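You operate a simulated robot arm through the tools that you are given. There is no shell and no other tool.

Carry out the task below with a simulated robot arm. There is one attempt and no reset: what you move stays moved.

TASK
Reset bath three's cut-out, clamp its head, blow once when READY.
Fine: main switch off and on again clears the cut-out; one blow at full strength; the bath is left running.

It is judged by the outcome, as a careful person would: the job done as asked, and still so three seconds after it is handed in. It fails if anything else is knocked over, pushed out of place, dropped, spilled or broken.

THE ROBOT
A 6-joint arm with a two-finger gripper, fixed in place. Base frame: the origin is at the foot of the arm, x ahead of it, y to its left, z up; the work surface is at about z = 0.75. Units: m, rad, N and s.
Its first joint turns from -2.897 to 2.897 rad. Payload 3.43 kg.
The tool frame sits at the grasp point between the pads (the TCP): z along the fingers, y along the line on which they close. The tips reach 0.02 m beyond it. The gripper opens to 0.19 m. The gripper's body begins 0.248 m behind the TCP.
Orientation is that of the tool frame in the base frame, as a unit quaternion [x, y, z, w]. With the fingers straight down and closing along the base's y, the tool's x points along the base's -x, its y along +y and its z along -z.

THE INTERFACE
- The arm moves only by the tool send_rows. Its argument "moves" is a list that holds one entry, the list of rows, each a list of 7 numbers: the shift along the tool's x, y, z in units of 400 mm (1.0 is 400 mm), then the turn, a rotation vector about the tool's x, y, z in units of 45 degrees (1.0 is 45 degrees), then the gripper command, from -1 (shut) to 1 (fully open), values between in proportion. In form: [[[x, y, z, rx, ry, rz, fingers], ...]]. A call has 1 to 20 rows; each row is the pose to reach, as a shift and turn from the pose commanded when the call began, along the tool's axes at that moment. A call with a number of a shift or a turn outside -1 to 1 is refused whole. Each row takes 0.2 s and may step no farther than 0.05 m and 0.15 rad from the row before; otherwise, or with a gripper value out of range, the whole call is refused. A pose out of reach is approached as far as the arm can. The call stops where the force on the tool passes 90 N (or 10 N more than at its start, if that is more) or the arm is blocked; 0.2 s more then pass. The fingers move at their own pace (about 0.153 m/s each) and stop on an object; they squeeze with about 30 N. The grip force told is the motor's: it shows also when the fingers shut on nothing. Time passes only in rows, and 0.2 s behind the last, so rows that repeat a pose let the fingers close. It gives the time, the measured TCP pose, the force on the tool (base axes), the opening and the grip force at its end, in the units of the frame above (readings bear some noise), with the torque about the TCP (base axes, N m) and any sound that the robot's microphone picked up.
- Cameras (640 x 400 px; columns grow to the right, rows downward): "scene" is fixed at [0.2195, 0.6497, 1.6312]; the picture's right is [-0.85, -0.52, 0.00], its down [-0.21, 0.34, -0.92] and it looks along [0.48, -0.78, -0.40] (base axes); focal length 372 px, centre (320, 200). "wrist" rides on the gripper at [0.07, -0.008, -0.288] in the tool frame; the picture's right is [0.12, 0.99, 0.00], its down [-0.96, 0.12, -0.25] and it looks along [-0.25, 0.03, 0.97] (tool axes); focal length 261 px, centre (320, 200). There is no depth. A picture from a camera that has moved, and an enlarged one, comes with that camera's place and axes in the base frame and with its lens.
- capture(camera): a new picture of that camera. The clock stands still meanwhile.
- move_column(by): slides the trunk up (or, below 0, down) by that many m; the arm rides with it, the base frame stays. It gives what a move gives, with no picture.
- close_up(camera, box): a new picture of the part [left, top, right, bottom] of that camera's present view, enlarged. The clock stands still meanwhile.
- sign_off(): hands the job in; it is judged then, once.

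Places have to be worked out from the pictures, the camera data and where the tool is seen. Open the gripper and draw the arm clear of the work before you hand the job in, unless the task says otherwise.

The tools are called after ">>>" by a JSON object that holds its "op" and its "data". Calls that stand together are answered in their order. send_rows: Moves the arm, as the interface text tells. Its arguments: {"type":"object","properties":{"moves":{"type":"array","items":{"type":"array","items":{"type":"array","items":{"type":"number"}}}}},"required":["moves"]} The other tools are called the same way: move_column (by) slides the trunk up or down; capture (camera) takes a picture; close_up (camera, box) takes an enlarged picture of a part of a camera's view; sign_off () hands the job in.

At the start:

```text
clock: 0.0
ee_pos: [0.5015, -0.4123, 1.3365]
tcp_rot: [0.0, 1.0, 0.0, 0.0]
force: [-0.4, 0.2, -0.8]
moment: [-0.04, 0.03, 0.0]
grip_width: 0.1902
grasp_force: 0.2
trunk travel left (down, up): [-0.325, 0.115]
```

scene: 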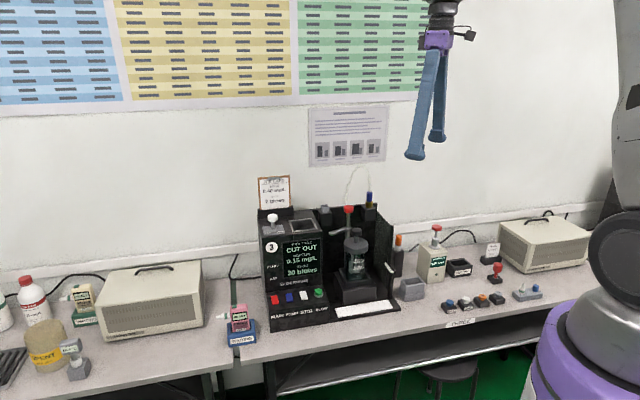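
wrist: 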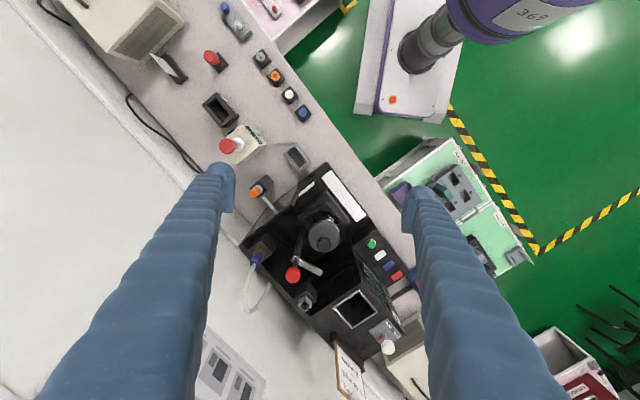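

I start by looking closely at the bath unit from both cameras before moving anything.

>>> {"op": "close_up", "data": {"camera": "scene", "box": [240, 170, 420, 340]}}

>>> {"op": "close_up", "data": {"camera": "wrist", "box": [220, 140, 440, 380]}}

>>> {"op": "close_up", "data": {"camera": "scene", "box": [380, 190, 580, 340]}}

>>> {"op": "close_up", "data": {"camera": "scene", "box": [300, 95, 400, 175]}}

>>> {"op": "close_up", "data": {"camera": "scene", "box": [250, 170, 340, 250]}}

```text
2.35 times, centred on (330, 255) of scene
camera zoom: at [0.2195, 0.6497, 1.6312], right [-0.85, -0.52, 0.0], down [-0.21, 0.34, -0.92], along [0.48, -0.78, -0.4], focal length 874 px, centre (296, 71)
```

zoom: 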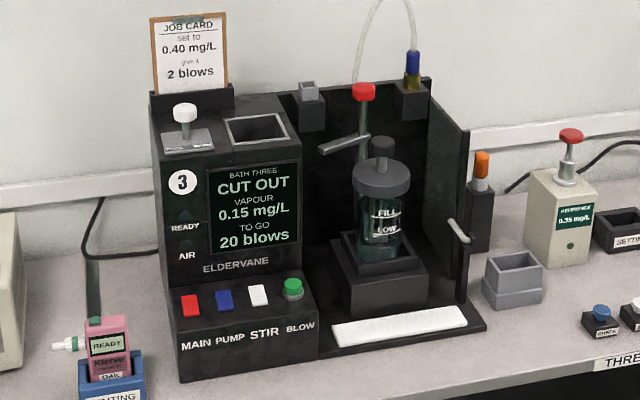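

```text
1.67 times, centred on (330, 260) of wrist
camera zoom: at [0.4311, -0.4224, 1.6239], right [-0.12, 0.99, 0.0], down [0.96, 0.12, 0.25], along [0.25, 0.03, -0.97], focal length 434 px, centre (303, 100)
```

zoom: 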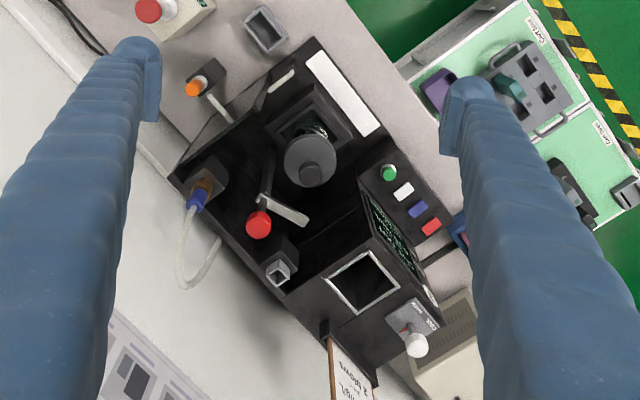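

```text
2.67 times, centred on (480, 265) of scene
camera zoom: at [0.2195, 0.6497, 1.6312], right [-0.85, -0.52, 0.0], down [-0.21, 0.34, -0.92], along [0.48, -0.78, -0.4], focal length 991 px, centre (-107, 27)
```

zoom: 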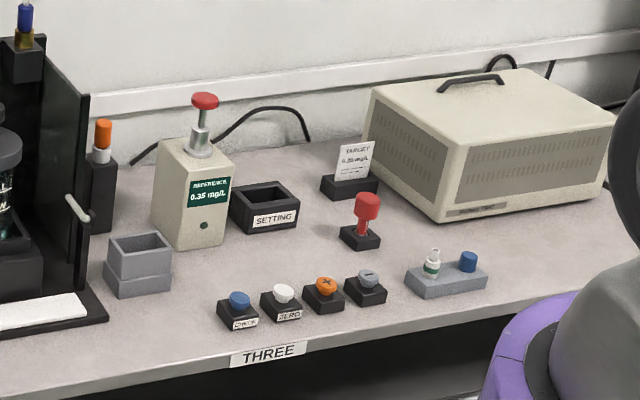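

```text
5.00 times, centred on (350, 135) of scene
camera zoom: at [0.2195, 0.6497, 1.6312], right [-0.85, -0.52, 0.0], down [-0.21, 0.34, -0.92], along [0.48, -0.78, -0.4], focal length 1858 px, centre (170, 525)
```

zoom: 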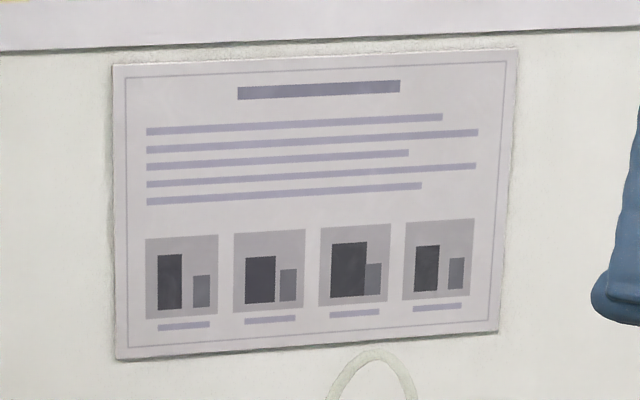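

```text
5.00 times, centred on (295, 210) of scene
camera zoom: at [0.2195, 0.6497, 1.6312], right [-0.85, -0.52, 0.0], down [-0.21, 0.34, -0.92], along [0.48, -0.78, -0.4], focal length 1858 px, centre (445, 150)
```

zoom: 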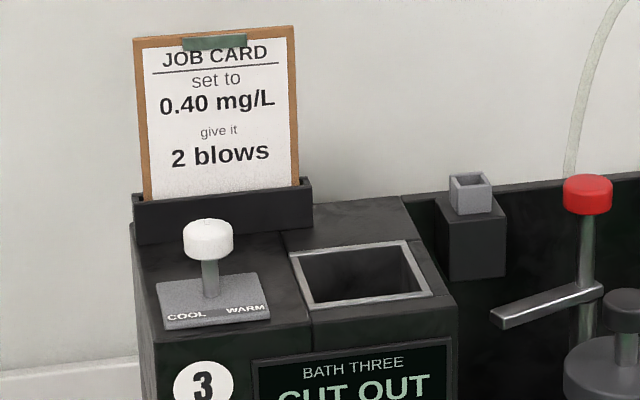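

The bath shows CUT OUT, with the clamp bar swung off the head. I zoom in on the switches and on the clamp and head to see how they work.

>>> {"op": "close_up", "data": {"camera": "scene", "box": [262, 275, 342, 330]}}

>>> {"op": "close_up", "data": {"camera": "scene", "box": [315, 195, 405, 285]}}

>>> {"op": "close_up", "data": {"camera": "wrist", "box": [240, 180, 350, 320]}}

>>> {"op": "close_up", "data": {"camera": "wrist", "box": [330, 210, 430, 360]}}

>>> {"op": "close_up", "data": {"camera": "scene", "box": [255, 230, 330, 290]}}

>>> {"op": "close_up", "data": {"camera": "scene", "box": [210, 285, 270, 355]}}

```text
7.27 times, centred on (302, 302) of scene
camera zoom: at [0.2195, 0.6497, 1.6312], right [-0.85, -0.52, 0.0], down [-0.21, 0.34, -0.92], along [0.48, -0.78, -0.4], focal length 2702 px, centre (451, -546)
```

zoom: 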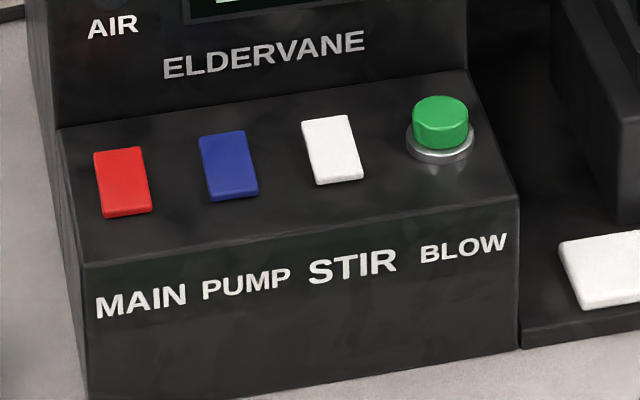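

```text
4.44 times, centred on (360, 240) of scene
camera zoom: at [0.2195, 0.6497, 1.6312], right [-0.85, -0.52, 0.0], down [-0.21, 0.34, -0.92], along [0.48, -0.78, -0.4], focal length 1651 px, centre (142, 22)
```

zoom: 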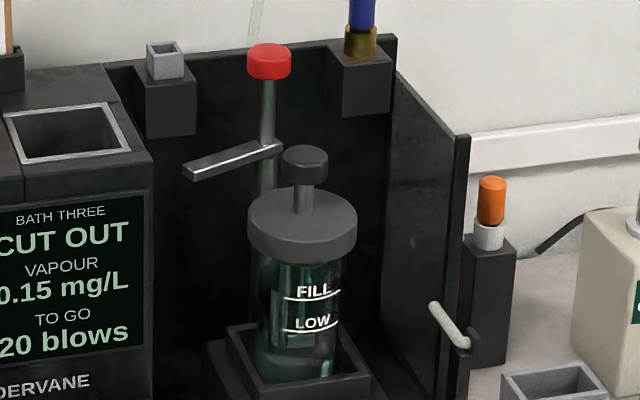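

```text
2.86 times, centred on (295, 250) of wrist
camera zoom: at [0.4311, -0.4224, 1.6239], right [-0.12, 0.99, 0.0], down [0.96, 0.12, 0.25], along [0.25, 0.03, -0.97], focal length 745 px, centre (391, 57)
```

zoom: 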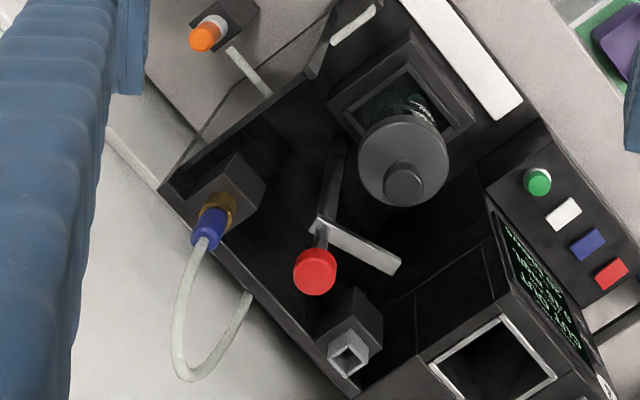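

```text
2.67 times, centred on (380, 285) of wrist
camera zoom: at [0.4311, -0.4224, 1.6239], right [-0.12, 0.99, 0.0], down [0.96, 0.12, 0.25], along [0.25, 0.03, -0.97], focal length 695 px, centre (160, -27)
```

zoom: 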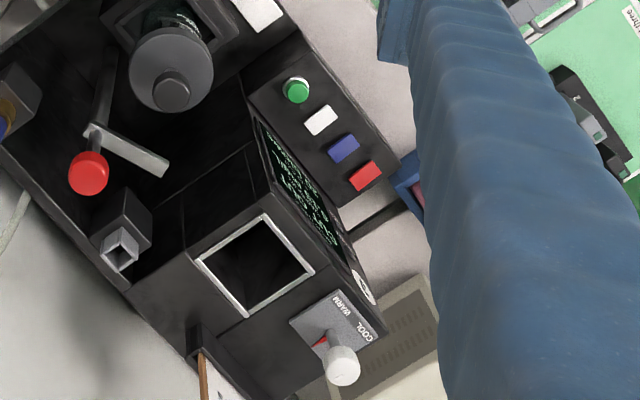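

```text
6.67 times, centred on (292, 260) of scene
camera zoom: at [0.2195, 0.6497, 1.6312], right [-0.85, -0.52, 0.0], down [-0.21, 0.34, -0.92], along [0.48, -0.78, -0.4], focal length 2477 px, centre (503, -200)
```

zoom: 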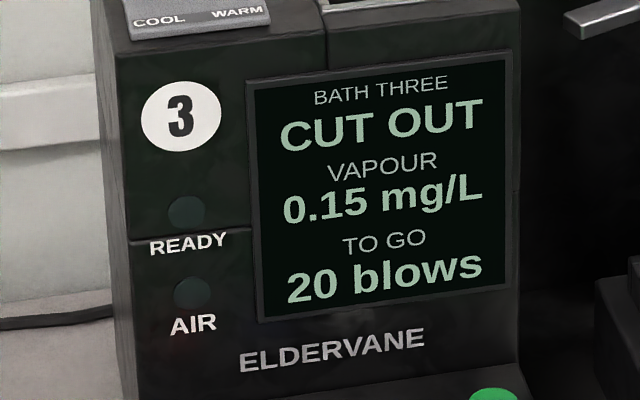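

```text
5.71 times, centred on (240, 320) of scene
camera zoom: at [0.2195, 0.6497, 1.6312], right [-0.85, -0.52, 0.0], down [-0.21, 0.34, -0.92], along [0.48, -0.78, -0.4], focal length 2123 px, centre (777, -486)
```

zoom: 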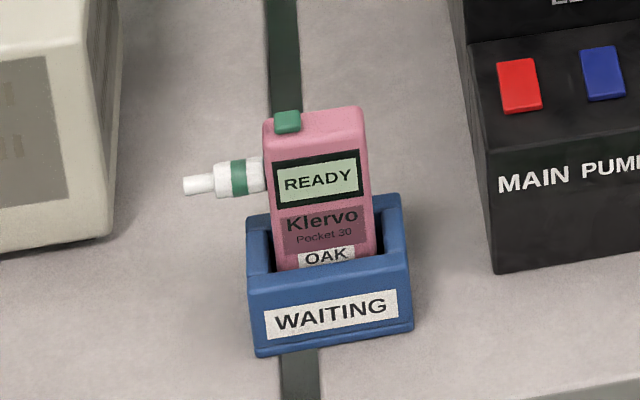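

The switches look like rockers on a flat shelf at z≈0.85, with MAIN around (0.858, -0.111). I take one tighter look at their tilt. At the same time I bring the closed gripper high over the front of MAIN, turned 45° so the tool axes line up with the bath.

>>> {"op": "close_up", "data": {"camera": "scene", "box": [264, 288, 312, 318]}}

>>> {"op": "send_rows", "data": {"moves": [[[-0.07, 0.067, 0, 0, 0, 0.083, -1], [-0.14, 0.134, 0, 0, 0, 0.167, -1], [-0.21, 0.2015, 0, 0, 0, 0.25, -1], [-0.279, 0.2687, 0, 0, 0, 0.333, -1], [-0.349, 0.336, 0, 0, 0, 0.417, -1], [-0.419, 0.403, 0, 0, 0, 0.5, -1], [-0.4885, 0.47, 0, 0, 0, 0.583, -1], [-0.558, 0.537, 0, 0, 0, 0.667, -1], [-0.628, 0.6045, 0, 0, 0, 0.75, -1], [-0.698, 0.672, 0, 0, 0, 0.833, -1], [-0.768, 0.739, 0, 0, 0, 0.917, -1], [-0.8375, 0.806, 0, 0, 0, 1.0, -1]]]}}

```text
13.33 times, centred on (288, 303) of scene
camera zoom: at [0.2195, 0.6497, 1.6312], right [-0.85, -0.52, 0.0], down [-0.21, 0.34, -0.92], along [0.48, -0.78, -0.4], focal length 4954 px, centre (747, -1173)
```

zoom: 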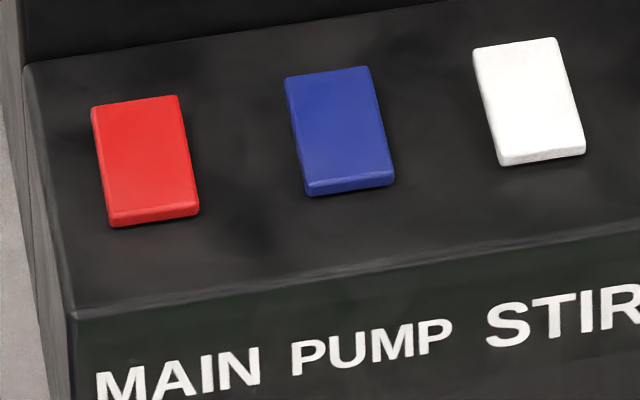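

```text
clock: 2.6
ee_pos: [0.8376, -0.0903, 1.3338]
tcp_rot: [0.383, 0.924, 0.0, -0.002]
force: [0.0, -0.1, -0.8]
moment: [-0.06, 0.07, -0.02]
grip_width: 0.0001
grasp_force: 30.0
trunk travel left (down, up): [-0.325, 0.115]
```

The tool axes now match the bath: tool x points out of its front and tool y runs along the switch row. All three rockers seem to have their front end raised. I take both views from here.

>>> {"op": "capture", "data": {"camera": "wrist"}}

>>> {"op": "capture", "data": {"camera": "scene"}}

```text
taken
camera wrist: at [0.7825, -0.0473, 1.6218], right [0.62, 0.79, 0.0], down [0.76, -0.6, 0.25], along [0.19, -0.15, -0.97], focal length 261 px, centre (320, 200)
```

wrist: 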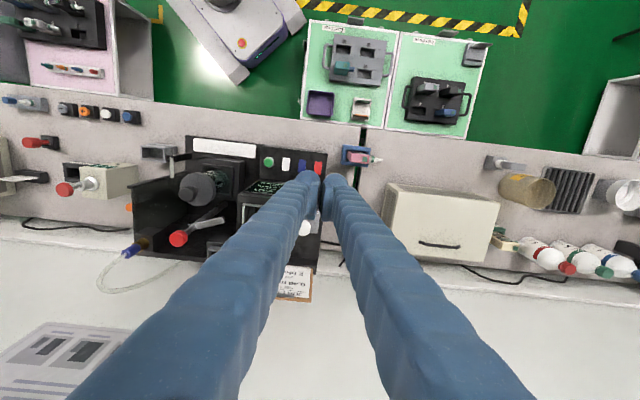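

```text
taken
```

scene: 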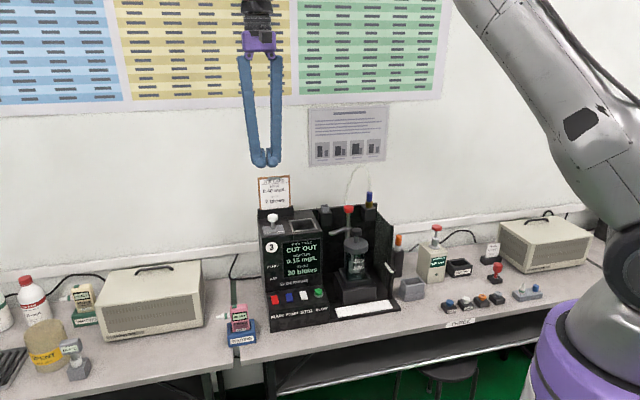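

I zoom in on the switch area in the wrist view to pin down MAIN's position relative to the fingers.

>>> {"op": "close_up", "data": {"camera": "wrist", "box": [230, 130, 350, 210]}}

>>> {"op": "close_up", "data": {"camera": "wrist", "box": [120, 130, 340, 300]}}

```text
5.00 times, centred on (290, 170) of wrist
camera zoom: at [0.7825, -0.0473, 1.6218], right [0.62, 0.79, 0.0], down [0.76, -0.6, 0.25], along [0.19, -0.15, -0.97], focal length 1303 px, centre (470, 350)
```

zoom: 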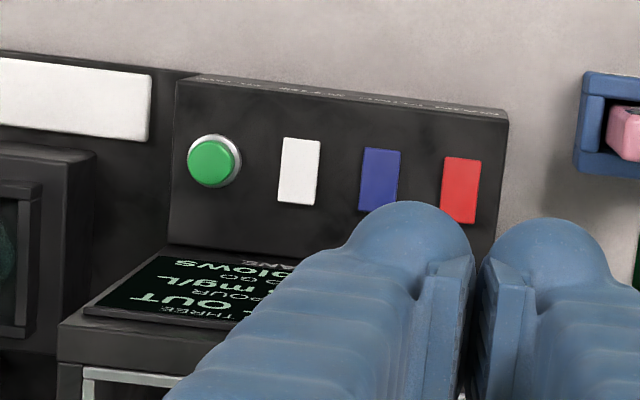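

```text
2.35 times, centred on (230, 215) of wrist
camera zoom: at [0.7825, -0.0473, 1.6218], right [0.62, 0.79, 0.0], down [0.76, -0.6, 0.25], along [0.19, -0.15, -0.97], focal length 613 px, centre (532, 165)
```

zoom: 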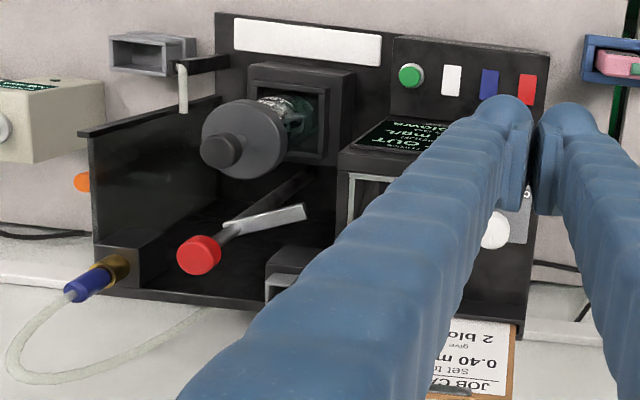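

MAIN spans n≈-0.706 to -0.669 in bath coordinates, centred at u≈0.526. I line the fingertips up over its raised front half and come down to about 8 cm above it.

>>> {"op": "send_rows", "data": {"moves": [[[-0.012, -0.0025, 0.1, 0, 0, 0, -1], [-0.0238, -0.005, 0.2, 0, 0, 0, -1], [-0.0238, -0.005, 0.31, 0, 0, 0, -1], [-0.0238, -0.005, 0.42, 0, 0, 0, -1], [-0.0238, -0.005, 0.53, 0, 0, 0, -1], [-0.0238, -0.005, 0.64, 0, 0, 0, -1], [-0.0238, -0.005, 0.75, 0, 0, 0, -1], [-0.0238, -0.005, 0.86, 0, 0, 0, -1], [-0.0238, -0.005, 0.96, 0, 0, 0, -1], [-0.0238, -0.005, 0.96, 0, 0, 0, -1]]]}}

>>> {"op": "capture", "data": {"camera": "wrist"}}

>>> {"op": "close_up", "data": {"camera": "scene", "box": [240, 200, 360, 340]}}

```text
clock: 4.8
ee_pos: [0.8418, -0.0975, 0.9535]
tcp_rot: [0.383, 0.924, 0.0, 0.0]
force: [-0.8, -0.8, 0.4]
moment: [-0.02, -0.03, -0.02]
grip_width: 0.0001
grasp_force: 30.0
trunk travel left (down, up): [-0.325, 0.115]
```

```text
taken
camera wrist: at [0.7864, -0.0548, 1.2413], right [0.62, 0.79, 0.0], down [0.76, -0.6, 0.25], along [0.19, -0.15, -0.97], focal length 261 px, centre (320, 200)
```

wrist: 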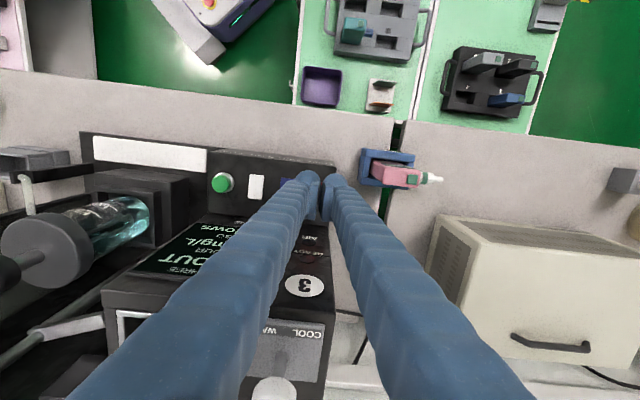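

```text
2.86 times, centred on (300, 270) of scene
camera zoom: at [0.2195, 0.6497, 1.6312], right [-0.85, -0.52, 0.0], down [-0.21, 0.34, -0.92], along [0.48, -0.78, -0.4], focal length 1062 px, centre (377, 0)
```

zoom: 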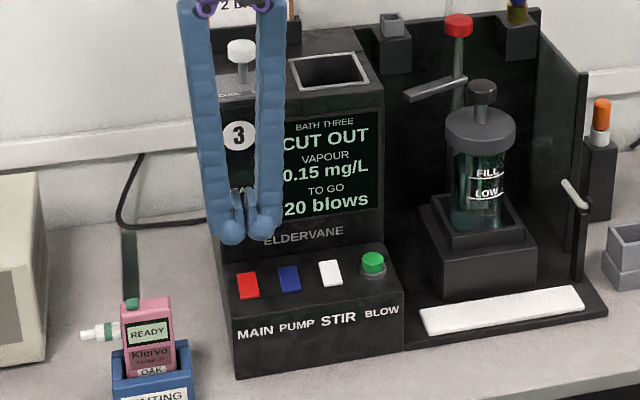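

The finger ends have rounded outer shells as well as pads. I look closely at the tips before touching anything.

>>> {"op": "close_up", "data": {"camera": "scene", "box": [298, 240, 346, 270]}}

>>> {"op": "close_up", "data": {"camera": "scene", "box": [300, 255, 348, 295]}}

>>> {"op": "close_up", "data": {"camera": "wrist", "box": [270, 150, 370, 220]}}

>>> {"op": "close_up", "data": {"camera": "scene", "box": [305, 235, 345, 265]}}

>>> {"op": "close_up", "data": {"camera": "scene", "box": [255, 260, 305, 315]}}

```text
13.33 times, centred on (322, 255) of scene
camera zoom: at [0.2195, 0.6497, 1.6312], right [-0.85, -0.52, 0.0], down [-0.21, 0.34, -0.92], along [0.48, -0.78, -0.4], focal length 4954 px, centre (293, -533)
```

zoom: 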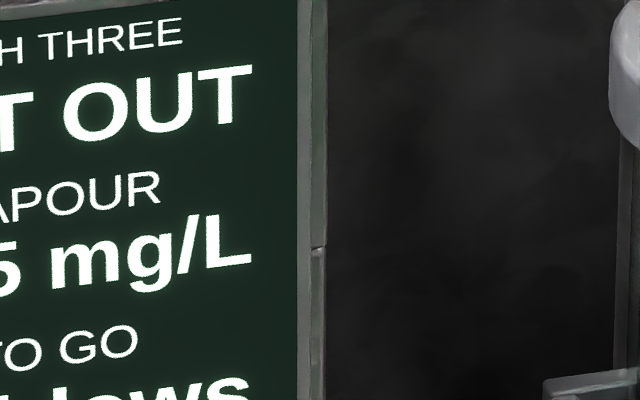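

```text
10.00 times, centred on (324, 275) of scene
camera zoom: at [0.2195, 0.6497, 1.6312], right [-0.85, -0.52, 0.0], down [-0.21, 0.34, -0.92], along [0.48, -0.78, -0.4], focal length 3715 px, centre (280, -550)
```

zoom: 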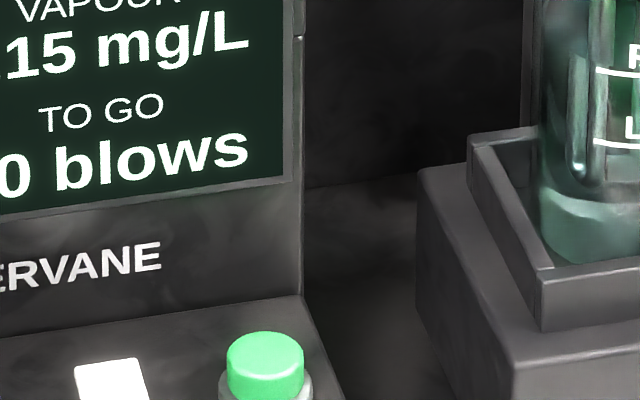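

```text
5.71 times, centred on (320, 185) of wrist
camera zoom: at [0.7864, -0.0548, 1.2413], right [0.62, 0.79, 0.0], down [0.76, -0.6, 0.25], along [0.19, -0.15, -0.97], focal length 1489 px, centre (320, 286)
```

zoom: 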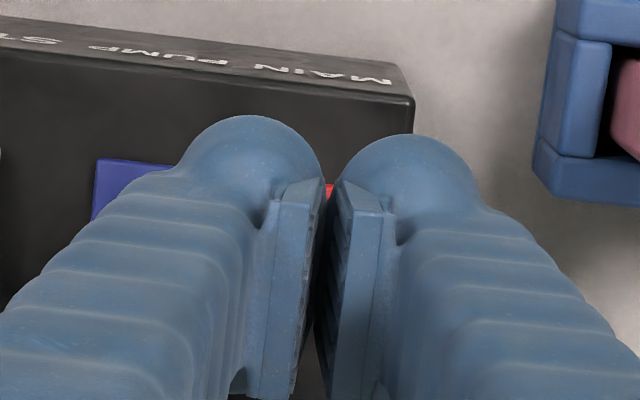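

```text
13.33 times, centred on (325, 250) of scene
camera zoom: at [0.2195, 0.6497, 1.6312], right [-0.85, -0.52, 0.0], down [-0.21, 0.34, -0.92], along [0.48, -0.78, -0.4], focal length 4954 px, centre (253, -467)
```

zoom: 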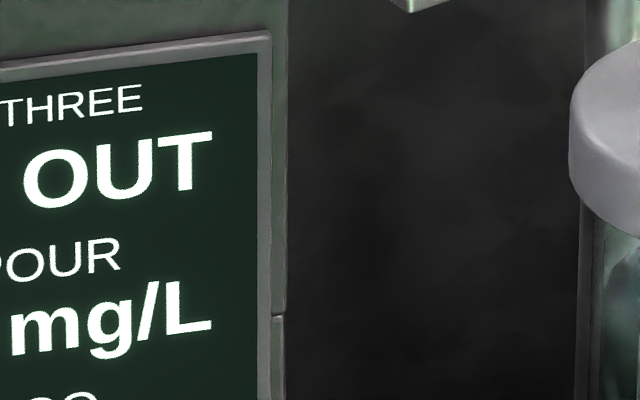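

```text
7.27 times, centred on (280, 288) of scene
camera zoom: at [0.2195, 0.6497, 1.6312], right [-0.85, -0.52, 0.0], down [-0.21, 0.34, -0.92], along [0.48, -0.78, -0.4], focal length 2702 px, centre (611, -436)
```

zoom: 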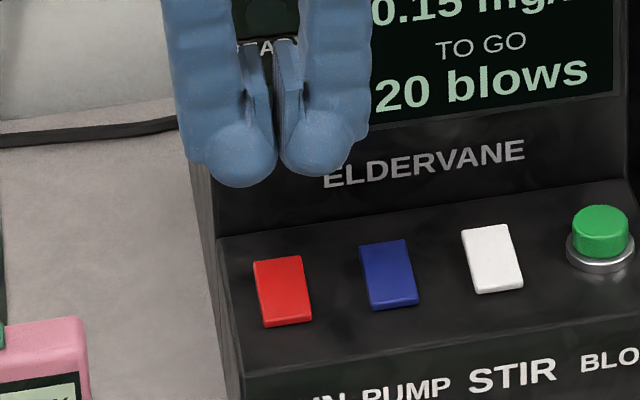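

The tips are rounded domes about 16 mm either side of the TCP. I shift 13 mm along the row so the nearer finger sits on MAIN and the other hangs over the clear end of the shelf. Then I lower gently to just above the rocker.

>>> {"op": "send_rows", "data": {"moves": [[[-0.0025, 0.02, 0.03, 0, 0, 0, -1], [-0.005, 0.0325, 0.07, 0, 0, 0, -1], [-0.005, 0.0325, 0.11, 0, 0, 0, -1], [-0.005, 0.0325, 0.145, 0, 0, 0, -1], [-0.005, 0.0325, 0.17, 0, 0, 0, -1], [-0.005, 0.0325, 0.17, 0, 0, 0, -1]]]}}

>>> {"op": "close_up", "data": {"camera": "scene", "box": [255, 250, 325, 315]}}

>>> {"op": "close_up", "data": {"camera": "wrist", "box": [270, 150, 370, 220]}}

```text
clock: 6.2
ee_pos: [0.8509, -0.0906, 0.8838]
tcp_rot: [0.383, 0.924, 0.0, -0.001]
force: [0.5, 0.5, 0.2]
moment: [-0.01, -0.02, 0.01]
grip_width: 0.0
grasp_force: 29.4
trunk travel left (down, up): [-0.325, 0.115]
```

```text
6.15 times, centred on (290, 282) of scene
camera zoom: at [0.2195, 0.6497, 1.6312], right [-0.85, -0.52, 0.0], down [-0.21, 0.34, -0.92], along [0.48, -0.78, -0.4], focal length 2286 px, centre (505, -308)
```

zoom: 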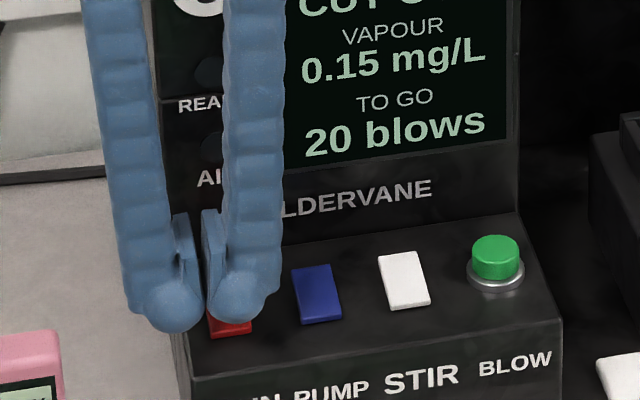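

```text
5.71 times, centred on (320, 185) of wrist
camera zoom: at [0.7967, -0.0475, 1.1722], right [0.62, 0.79, 0.0], down [0.76, -0.6, 0.25], along [0.19, -0.15, -0.97], focal length 1489 px, centre (320, 286)
```

zoom: 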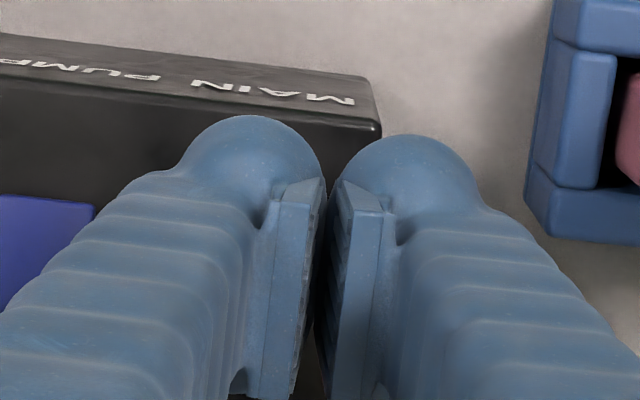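

No contact yet: TCP z=0.884, n≈-0.666, u≈0.538. I go down 8 mm in small steps and check the force.

>>> {"op": "send_rows", "data": {"moves": [[[0, 0, 0.005, 0, 0, 0, -1], [0, 0, 0.01, 0, 0, 0, -1], [0, 0, 0.015, 0, 0, 0, -1], [0, 0, 0.02, 0, 0, 0, -1]]]}}

```text
clock: 7.2
ee_pos: [0.8525, -0.0909, 0.8769]
tcp_rot: [0.383, 0.924, 0.0, 0.0]
force: [1.2, -0.6, 0.5]
moment: [0.0, -0.01, -0.01]
grip_width: 0.0
grasp_force: 30.1
trunk travel left (down, up): [-0.325, 0.115]
```

Still free at z≈0.877. I go on down in 2 mm steps.

>>> {"op": "send_rows", "data": {"moves": [[[0, 0, 0.005, 0, 0, 0, -1], [0, 0, 0.01, 0, 0, 0, -1], [0, 0, 0.015, 0, 0, 0, -1]]]}}

```text
clock: 8.0
ee_pos: [0.8519, -0.0903, 0.8703]
tcp_rot: [0.382, 0.924, 0.0, 0.0]
force: [-0.2, -0.5, 0.5]
moment: [0.01, 0.0, -0.01]
grip_width: 0.0002
grasp_force: 29.8
trunk travel left (down, up): [-0.325, 0.115]
```

>>> {"op": "close_up", "data": {"camera": "scene", "box": [255, 250, 325, 315]}}

>>> {"op": "send_rows", "data": {"moves": [[[0, 0, 0.004, 0, 0, 0, -1], [0, 0, 0.008, 0, 0, 0, -1]]]}}

```text
6.15 times, centred on (290, 282) of scene
camera zoom: at [0.2195, 0.6497, 1.6312], right [-0.85, -0.52, 0.0], down [-0.21, 0.34, -0.92], along [0.48, -0.78, -0.4], focal length 2286 px, centre (505, -308)
```

zoom: 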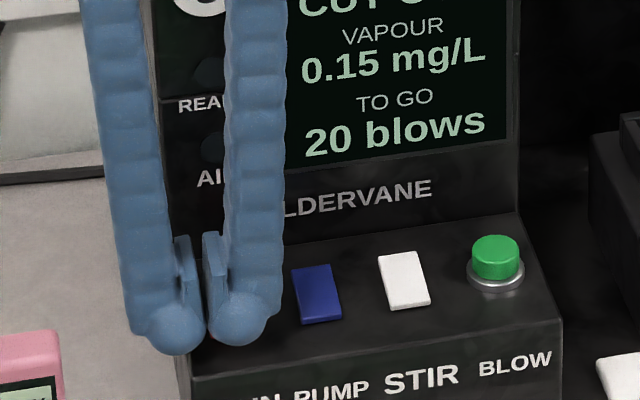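

```text
clock: 8.6
ee_pos: [0.8524, -0.0911, 0.8669]
tcp_rot: [0.383, 0.924, -0.001, 0.0]
force: [-1.8, -1.0, 5.7]
moment: [-0.13, 0.0, 0.0]
grip_width: 0.0002
grasp_force: 30.1
trunk travel left (down, up): [-0.325, 0.115]
```

First contact is about 6 N, with the tip at z≈0.847. I press 2 to 3 mm further and watch the display.

>>> {"op": "send_rows", "data": {"moves": [[[0, 0, 0.004, 0, 0, 0, -1], [0, 0, 0.008, 0, 0, 0, -1], [0, 0, 0.008, 0, 0, 0, -1]]]}}

>>> {"op": "close_up", "data": {"camera": "scene", "box": [255, 240, 335, 315]}}

```text
clock: 9.4
ee_pos: [0.8524, -0.0903, 0.8663]
tcp_rot: [0.383, 0.924, 0.0, 0.002]
force: [0.7, 1.5, 33.7]
moment: [-0.58, -0.06, 0.01]
grip_width: 0.0
grasp_force: 29.9
trunk travel left (down, up): [-0.325, 0.115]
```

```text
5.33 times, centred on (295, 278) of scene
camera zoom: at [0.2195, 0.6497, 1.6312], right [-0.85, -0.52, 0.0], down [-0.21, 0.34, -0.92], along [0.48, -0.78, -0.4], focal length 1982 px, centre (453, -213)
```

zoom: 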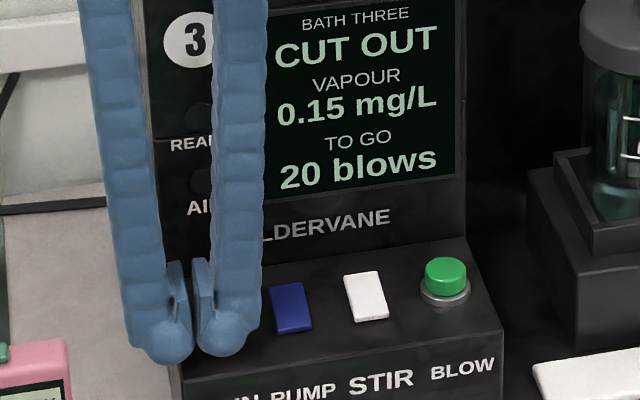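

Pressing the front half is solid at 34 N with no effect, and the torque puts the contact on the front half. So the front is already down (on), and the rear end is the raised one. I lift, move 4 cm back over the rear half, which still clears the tower face at n≈-0.734, and approach again.

>>> {"op": "send_rows", "data": {"moves": [[[0, 0, -0.045, 0, 0, 0, -1], [0, 0, -0.09, 0, 0, 0, -1], [-0.05, 0, -0.09, 0, 0, 0, -1], [-0.1, 0, -0.09, 0, 0, 0, -1], [-0.1, 0, -0.06, 0, 0, 0, -1], [-0.1, 0, -0.04, 0, 0, 0, -1], [-0.1, 0, -0.04, 0, 0, 0, -1]]]}}

>>> {"op": "close_up", "data": {"camera": "scene", "box": [255, 240, 335, 315]}}

>>> {"op": "close_up", "data": {"camera": "wrist", "box": [220, 130, 400, 260]}}

```text
clock: 11.0
ee_pos: [0.8809, -0.1186, 0.8797]
tcp_rot: [0.382, 0.924, -0.001, 0.0]
force: [0.3, 0.6, -0.3]
moment: [0.0, -0.04, -0.02]
grip_width: 0.0
grasp_force: 30.0
trunk travel left (down, up): [-0.325, 0.115]
```

```text
5.33 times, centred on (295, 278) of scene
camera zoom: at [0.2195, 0.6497, 1.6312], right [-0.85, -0.52, 0.0], down [-0.21, 0.34, -0.92], along [0.48, -0.78, -0.4], focal length 1982 px, centre (453, -213)
```

zoom: 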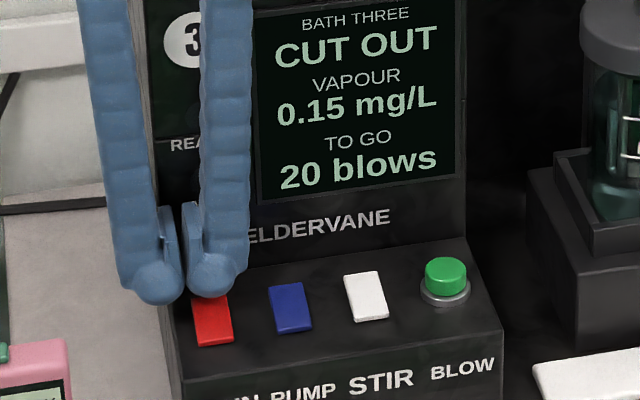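

```text
3.08 times, centred on (310, 195) of wrist
camera zoom: at [0.8259, -0.0759, 1.1673], right [0.62, 0.79, 0.0], down [0.76, -0.6, 0.25], along [0.19, -0.15, -0.97], focal length 802 px, centre (351, 215)
```

zoom: 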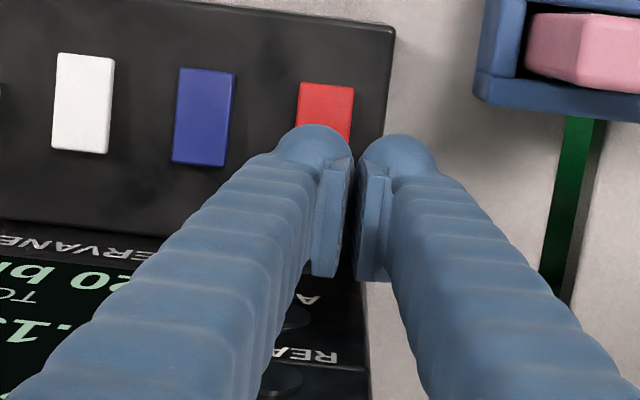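

The fingertip is over the rear half (n≈-0.707). I press down in small steps.

>>> {"op": "send_rows", "data": {"moves": [[[0, 0, 0.005, 0, 0, 0, -1], [0, 0, 0.01, 0, 0, 0, -1], [0, 0, 0.015, 0, 0, 0, -1]]]}}

>>> {"op": "send_rows", "data": {"moves": [[[0, 0, 0.005, 0, 0, 0, -1], [0, 0, 0.01, 0, 0, 0, -1]]]}}

>>> {"op": "close_up", "data": {"camera": "scene", "box": [255, 240, 335, 315]}}

```text
clock: 11.8
ee_pos: [0.8818, -0.1191, 0.8741]
tcp_rot: [0.382, 0.924, -0.001, -0.002]
force: [-0.3, 0.8, -0.3]
moment: [-0.03, 0.02, 0.02]
grip_width: 0.0002
grasp_force: 30.4
trunk travel left (down, up): [-0.325, 0.115]
```

```text
clock: 12.4
ee_pos: [0.8806, -0.1194, 0.8693]
tcp_rot: [0.383, 0.924, 0.0, 0.0]
force: [0.9, -0.4, 1.6]
moment: [-0.02, 0.04, -0.05]
grip_width: 0.0
grasp_force: 29.8
trunk travel left (down, up): [-0.325, 0.115]
```

```text
5.33 times, centred on (295, 278) of scene
camera zoom: at [0.2195, 0.6497, 1.6312], right [-0.85, -0.52, 0.0], down [-0.21, 0.34, -0.92], along [0.48, -0.78, -0.4], focal length 1982 px, centre (453, -213)
```

zoom: 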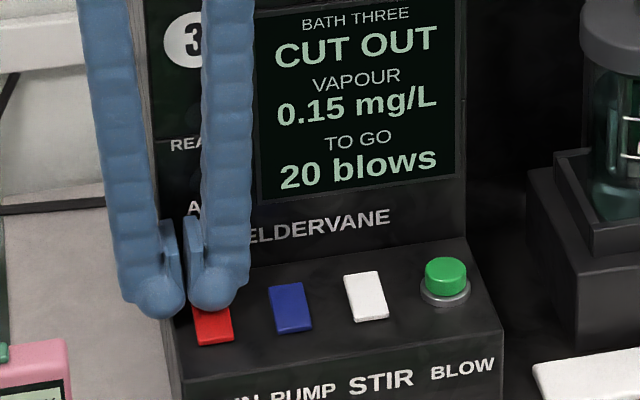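

There is maybe a light touch at z≈0.869. I keep pressing in small steps.

>>> {"op": "send_rows", "data": {"moves": [[[0, 0, 0.004, 0, 0, 0, -1], [0, 0, 0.008, 0, 0, 0, -1]]]}}

>>> {"op": "close_up", "data": {"camera": "scene", "box": [255, 240, 335, 315]}}

```text
clock: 13.0
ee_pos: [0.881, -0.1175, 0.8674]
tcp_rot: [0.382, 0.924, 0.0, 0.0]
force: [0.0, -1.3, 4.9]
moment: [-0.01, 0.13, 0.02]
grip_width: 0.0
grasp_force: 30.3
trunk travel left (down, up): [-0.325, 0.115]
heard: click
```

```text
5.33 times, centred on (295, 278) of scene
camera zoom: at [0.2195, 0.6497, 1.6312], right [-0.85, -0.52, 0.0], down [-0.21, 0.34, -0.92], along [0.48, -0.78, -0.4], focal length 1982 px, centre (453, -213)
```

zoom: 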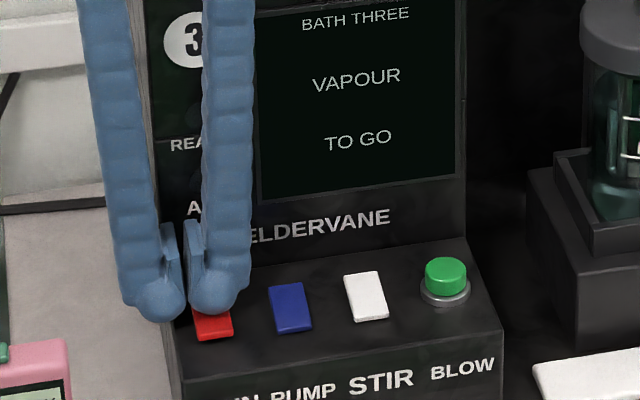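

MAIN clicked and the display went blank, so it is off. I lift, let it sit off for a moment, then move back over the front half to switch it on again.

>>> {"op": "send_rows", "data": {"moves": [[[0, 0, -0.04, 0, 0, 0, -1], [0, 0, -0.08, 0, 0, 0, -1], [0, 0, -0.08, 0, 0, 0, -1], [0, 0, -0.08, 0, 0, 0, -1], [0, 0, -0.08, 0, 0, 0, -1], [0.05, 0, -0.08, 0, 0, 0, -1], [0.1, 0, -0.08, 0, 0, 0, -1], [0.1, 0, -0.05, 0, 0, 0, -1], [0.1, 0, -0.025, 0, 0, 0, -1], [0.1, 0, -0.025, 0, 0, 0, -1]]]}}

>>> {"op": "close_up", "data": {"camera": "scene", "box": [255, 240, 335, 315]}}

>>> {"op": "send_rows", "data": {"moves": [[[0, 0, 0.005, 0, 0, 0, -1], [0, 0, 0.01, 0, 0, 0, -1], [0, 0, 0.015, 0, 0, 0, -1]]]}}

```text
clock: 15.2
ee_pos: [0.8528, -0.0905, 0.8766]
tcp_rot: [0.383, 0.924, 0.0, 0.0]
force: [0.3, 0.1, 0.0]
moment: [-0.01, -0.02, 0.02]
grip_width: 0.0
grasp_force: 30.0
trunk travel left (down, up): [-0.325, 0.115]
```

```text
5.33 times, centred on (295, 278) of scene
camera zoom: at [0.2195, 0.6497, 1.6312], right [-0.85, -0.52, 0.0], down [-0.21, 0.34, -0.92], along [0.48, -0.78, -0.4], focal length 1982 px, centre (453, -213)
```

zoom: 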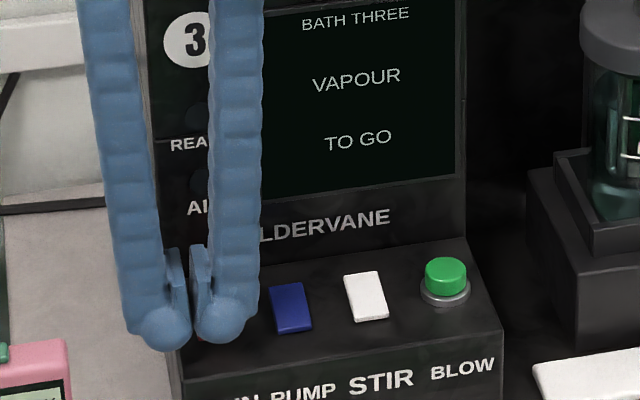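

```text
clock: 16.0
ee_pos: [0.8525, -0.0906, 0.8706]
tcp_rot: [0.382, 0.924, -0.001, 0.0]
force: [-0.2, -0.5, 1.0]
moment: [0.0, 0.04, 0.01]
grip_width: 0.0
grasp_force: 30.6
trunk travel left (down, up): [-0.325, 0.115]
```

The display is still blank with MAIN off. I press the front half down in small steps until it clicks.

>>> {"op": "send_rows", "data": {"moves": [[[0, 0, 0.004, 0, 0, 0, -1], [0, 0, 0.008, 0, 0, 0, -1], [0, 0, 0.011, 0, 0, 0, -1]]]}}

>>> {"op": "close_up", "data": {"camera": "scene", "box": [255, 240, 335, 315]}}

```text
clock: 16.8
ee_pos: [0.8529, -0.092, 0.8671]
tcp_rot: [0.383, 0.924, 0.0, 0.0]
force: [-2.4, -1.1, 12.7]
moment: [-0.23, 0.02, -0.04]
grip_width: 0.0
grasp_force: 29.6
trunk travel left (down, up): [-0.325, 0.115]
heard: click
```

```text
5.33 times, centred on (295, 278) of scene
camera zoom: at [0.2195, 0.6497, 1.6312], right [-0.85, -0.52, 0.0], down [-0.21, 0.34, -0.92], along [0.48, -0.78, -0.4], focal length 1982 px, centre (453, -213)
```

zoom: 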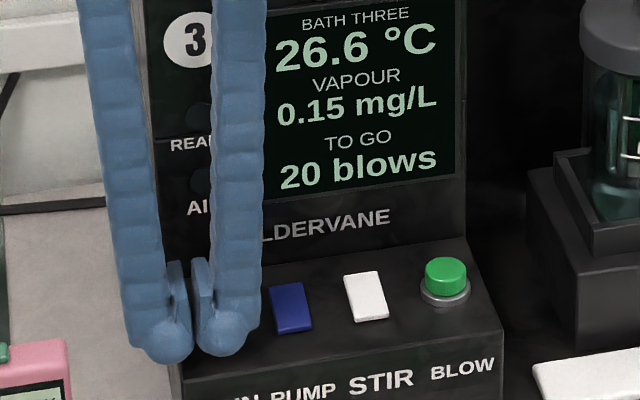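

The cut-out is cleared: the display now reads 26.6 °C and is on. I lift the arm straight up and look again at the display, the switches and the clamp.

>>> {"op": "send_rows", "data": {"moves": [[[0, 0, -0.05, 0, 0, 0, -1], [0.02, 0, -0.15, 0, 0, 0, -1], [0.02, 0, -0.26, 0, 0, 0, -1], [0.02, 0, -0.37, 0, 0, 0, -1], [0.02, 0, -0.48, 0, 0, 0, -1], [0.02, 0, -0.59, 0, 0, 0, -1], [0.02, 0, -0.7, 0, 0, 0, -1], [0.02, 0, -0.81, 0, 0, 0, -1], [0.02, 0, -0.92, 0, 0, 0, -1], [0.02, 0, -1.0, 0, 0, 0, -1]]]}}

>>> {"op": "close_up", "data": {"camera": "scene", "box": [240, 170, 420, 340]}}

>>> {"op": "close_up", "data": {"camera": "scene", "box": [255, 235, 335, 315]}}

>>> {"op": "close_up", "data": {"camera": "scene", "box": [255, 200, 305, 240]}}

```text
clock: 19.0
ee_pos: [0.8479, -0.0842, 1.2666]
tcp_rot: [0.382, 0.924, 0.0, 0.0]
force: [-0.2, -0.4, 0.1]
moment: [-0.01, -0.04, 0.0]
grip_width: 0.0
grasp_force: 30.1
trunk travel left (down, up): [-0.325, 0.115]
```

```text
2.35 times, centred on (330, 255) of scene
camera zoom: at [0.2195, 0.6497, 1.6312], right [-0.85, -0.52, 0.0], down [-0.21, 0.34, -0.92], along [0.48, -0.78, -0.4], focal length 874 px, centre (296, 71)
```

zoom: 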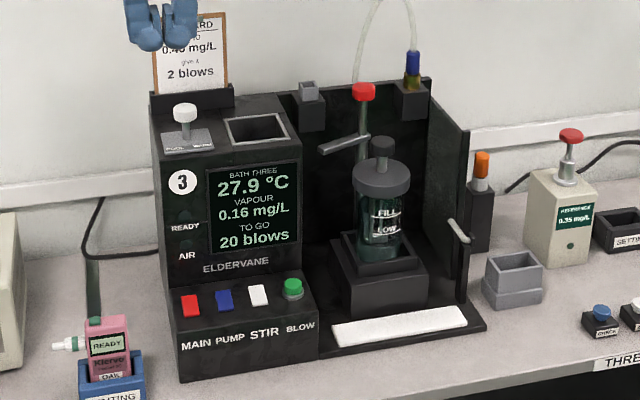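

```text
5.00 times, centred on (295, 275) of scene
camera zoom: at [0.2195, 0.6497, 1.6312], right [-0.85, -0.52, 0.0], down [-0.21, 0.34, -0.92], along [0.48, -0.78, -0.4], focal length 1858 px, centre (445, -175)
```

zoom: 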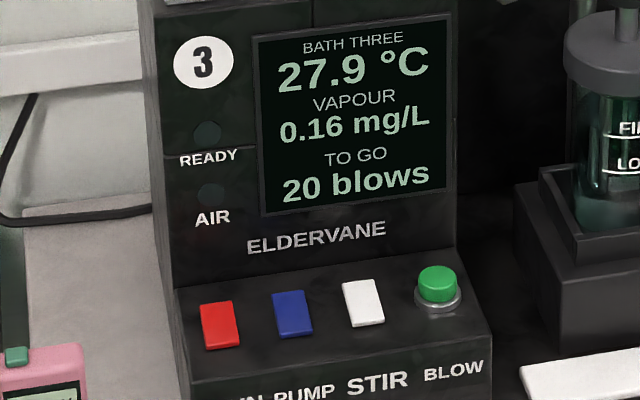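

```text
10.00 times, centred on (280, 220) of scene
camera zoom: at [0.2195, 0.6497, 1.6312], right [-0.85, -0.52, 0.0], down [-0.21, 0.34, -0.92], along [0.48, -0.78, -0.4], focal length 3715 px, centre (720, 0)
```

zoom: 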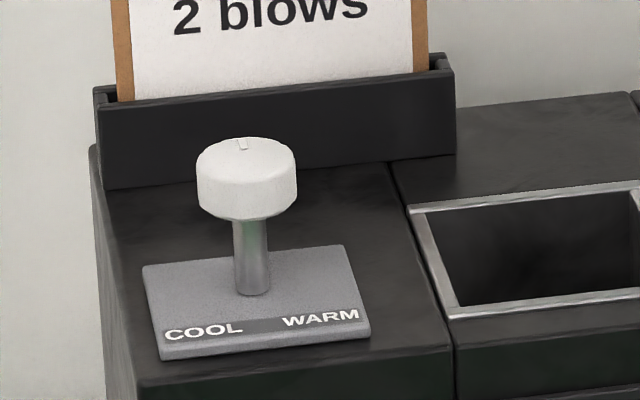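

All three rockers are on, and the bath is warming (27.9 °C) with the cut-out gone. Next is the clamp: its red knob and post are at about (0.768, -0.446) and the bar is ~66° short of the head. I carry the gripper high over the post, part-open and turned so the fingers avoid the air tube and the side holder, then look.

>>> {"op": "send_rows", "data": {"moves": [[[-0.0626, -0.0973, -0.00625, 0, 0, 0.125, -0.316], [-0.1252, -0.1945, -0.0125, 0, 0, 0.25, -0.316], [-0.1879, -0.2918, -0.01875, 0, 0, 0.375, -0.316], [-0.2505, -0.389, -0.025, 0, 0, 0.5, -0.316], [-0.3131, -0.4863, -0.03125, 0, 0, 0.625, -0.316], [-0.3758, -0.5835, -0.0375, 0, 0, 0.75, -0.316], [-0.4384, -0.6808, -0.04375, 0, 0, 0.875, -0.316], [-0.501, -0.778, -0.05, 0, 0, 1.0, -0.316]]]}}

>>> {"op": "send_rows", "data": {"moves": [[[0, 0, 0, 0, 0, 0.167, -0.316], [0, 0, 0, 0, 0, 0.333, -0.316], [0, 0, 0, 0, 0, 0.5, -0.316], [0, 0, 0, 0, 0, 0.667, -0.316], [0, 0, 0, 0, 0, 0.667, -0.316]]]}}

>>> {"op": "capture", "data": {"camera": "wrist"}}

>>> {"op": "capture", "data": {"camera": "scene"}}

```text
clock: 20.8
ee_pos: [0.7691, -0.448, 1.2878]
tcp_rot: [0.708, 0.706, 0.0, -0.001]
force: [0.4, -0.6, 0.4]
moment: [0.12, 0.0, -0.01]
grip_width: 0.0649
grasp_force: 0.0
trunk travel left (down, up): [-0.325, 0.115]
```

```text
clock: 22.0
ee_pos: [0.7705, -0.4461, 1.2852]
tcp_rot: [0.866, 0.499, 0.0, 0.001]
force: [-0.3, 0.0, 1.0]
moment: [0.03, 0.02, 0.01]
grip_width: 0.065
grasp_force: 0.1
trunk travel left (down, up): [-0.325, 0.115]
```

```text
taken
camera wrist: at [0.7976, -0.3822, 1.5738], right [0.92, -0.39, 0.0], down [-0.38, -0.89, 0.25], along [-0.1, -0.23, -0.97], focal length 261 px, centre (320, 200)
```

wrist: 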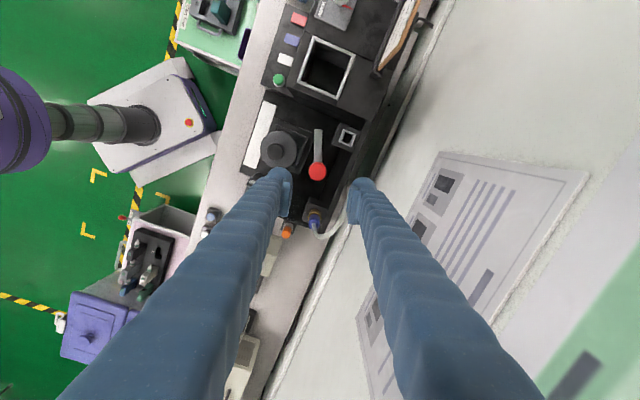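

```text
taken
```

scene: 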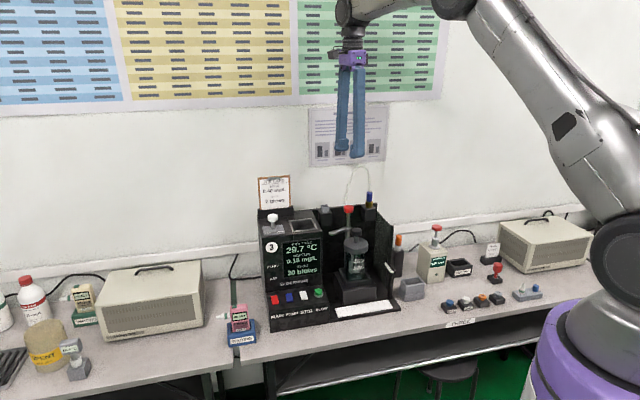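

The orientation works. I zoom in on the knob, tube and holder between the fingers.

>>> {"op": "close_up", "data": {"camera": "wrist", "box": [240, 90, 400, 250]}}

>>> {"op": "close_up", "data": {"camera": "scene", "box": [310, 130, 400, 240]}}

>>> {"op": "close_up", "data": {"camera": "scene", "box": [255, 235, 335, 315]}}

```text
2.50 times, centred on (320, 170) of wrist
camera zoom: at [0.7976, -0.3822, 1.5738], right [0.92, -0.39, 0.0], down [-0.38, -0.89, 0.25], along [-0.1, -0.23, -0.97], focal length 652 px, centre (320, 275)
```

zoom: 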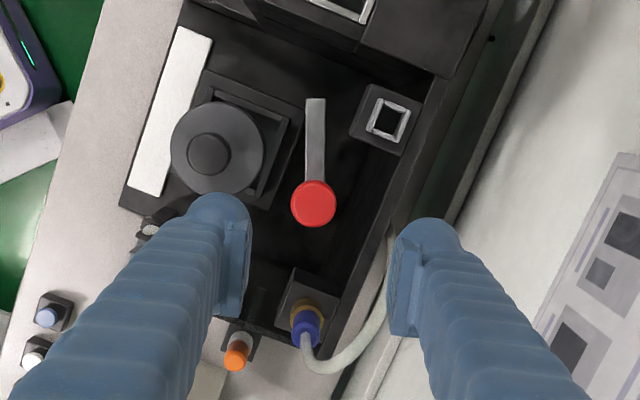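

```text
3.64 times, centred on (355, 185) of scene
camera zoom: at [0.2195, 0.6497, 1.6312], right [-0.85, -0.52, 0.0], down [-0.21, 0.34, -0.92], along [0.48, -0.78, -0.4], focal length 1351 px, centre (193, 254)
```

zoom: 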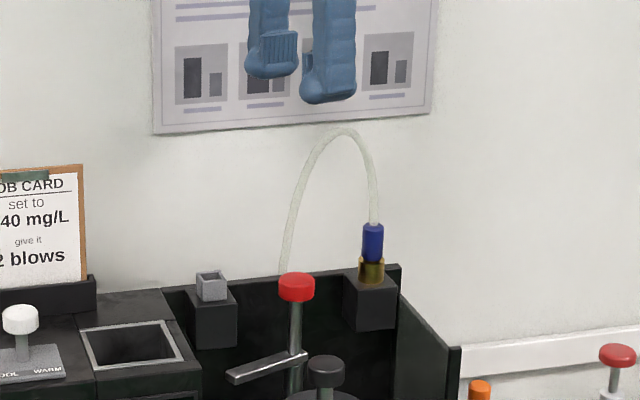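

```text
5.00 times, centred on (295, 275) of scene
camera zoom: at [0.2195, 0.6497, 1.6312], right [-0.85, -0.52, 0.0], down [-0.21, 0.34, -0.92], along [0.48, -0.78, -0.4], focal length 1858 px, centre (445, -175)
```

zoom: 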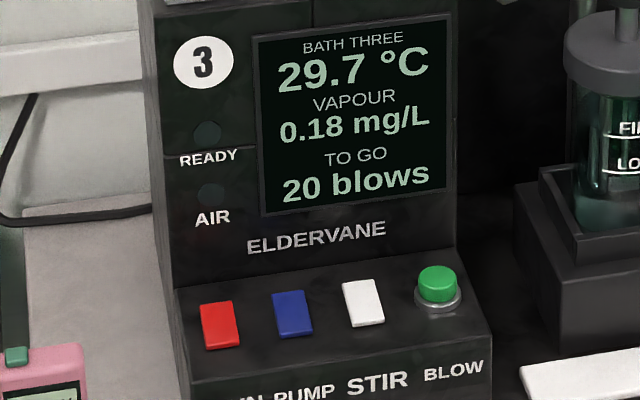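

Bath reads 29.7 °C and rising. The knob sits about 4 to 5 mm off the tool axis toward the head-side finger, and the tube is close behind the wall-side finger. I turn 12° away from the tube, correct the centring and descend to z=1.13 for another look.

>>> {"op": "send_rows", "data": {"moves": [[[-0.0025, -0.005, 0.02, 0, 0, -0.133, -0.368], [-0.005, -0.01, 0.05, 0, 0, -0.267, -0.368], [-0.005, -0.01, 0.15, 0, 0, -0.267, -0.368], [-0.005, -0.01, 0.25, 0, 0, -0.267, -0.368], [-0.005, -0.01, 0.33, 0, 0, -0.267, -0.368], [-0.005, -0.01, 0.391, 0, 0, -0.267, -0.368], [-0.005, -0.01, 0.391, 0, 0, -0.267, -0.368]]]}}

>>> {"op": "capture", "data": {"camera": "wrist"}}

>>> {"op": "close_up", "data": {"camera": "scene", "box": [310, 130, 400, 240]}}

```text
clock: 23.6
ee_pos: [0.7638, -0.4466, 1.1309]
tcp_rot: [0.809, 0.588, 0.001, 0.001]
force: [0.4, -0.5, -0.4]
moment: [-0.03, -0.01, 0.0]
grip_width: 0.0601
grasp_force: 0.1
trunk travel left (down, up): [-0.325, 0.115]
```

```text
taken
camera wrist: at [0.7785, -0.3783, 1.4189], right [0.98, -0.19, 0.0], down [-0.19, -0.95, 0.25], along [-0.05, -0.24, -0.97], focal length 261 px, centre (320, 200)
```

wrist: 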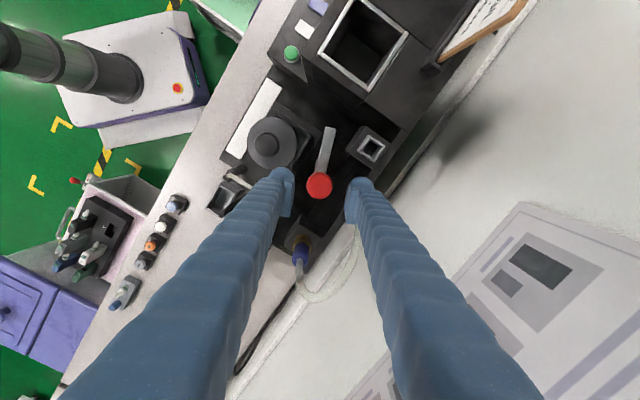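

```text
3.64 times, centred on (355, 185) of scene
camera zoom: at [0.2195, 0.6497, 1.6312], right [-0.85, -0.52, 0.0], down [-0.21, 0.34, -0.92], along [0.48, -0.78, -0.4], focal length 1351 px, centre (193, 254)
```

zoom: 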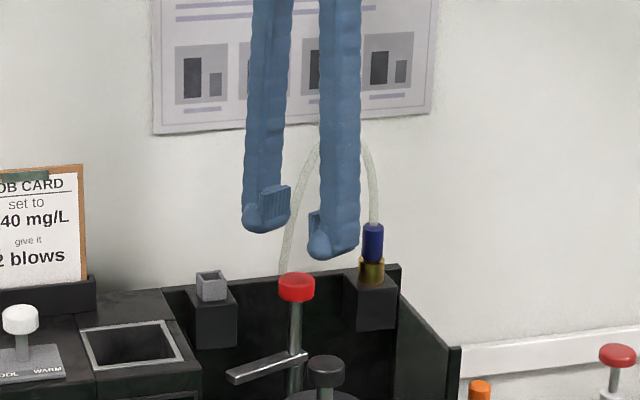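

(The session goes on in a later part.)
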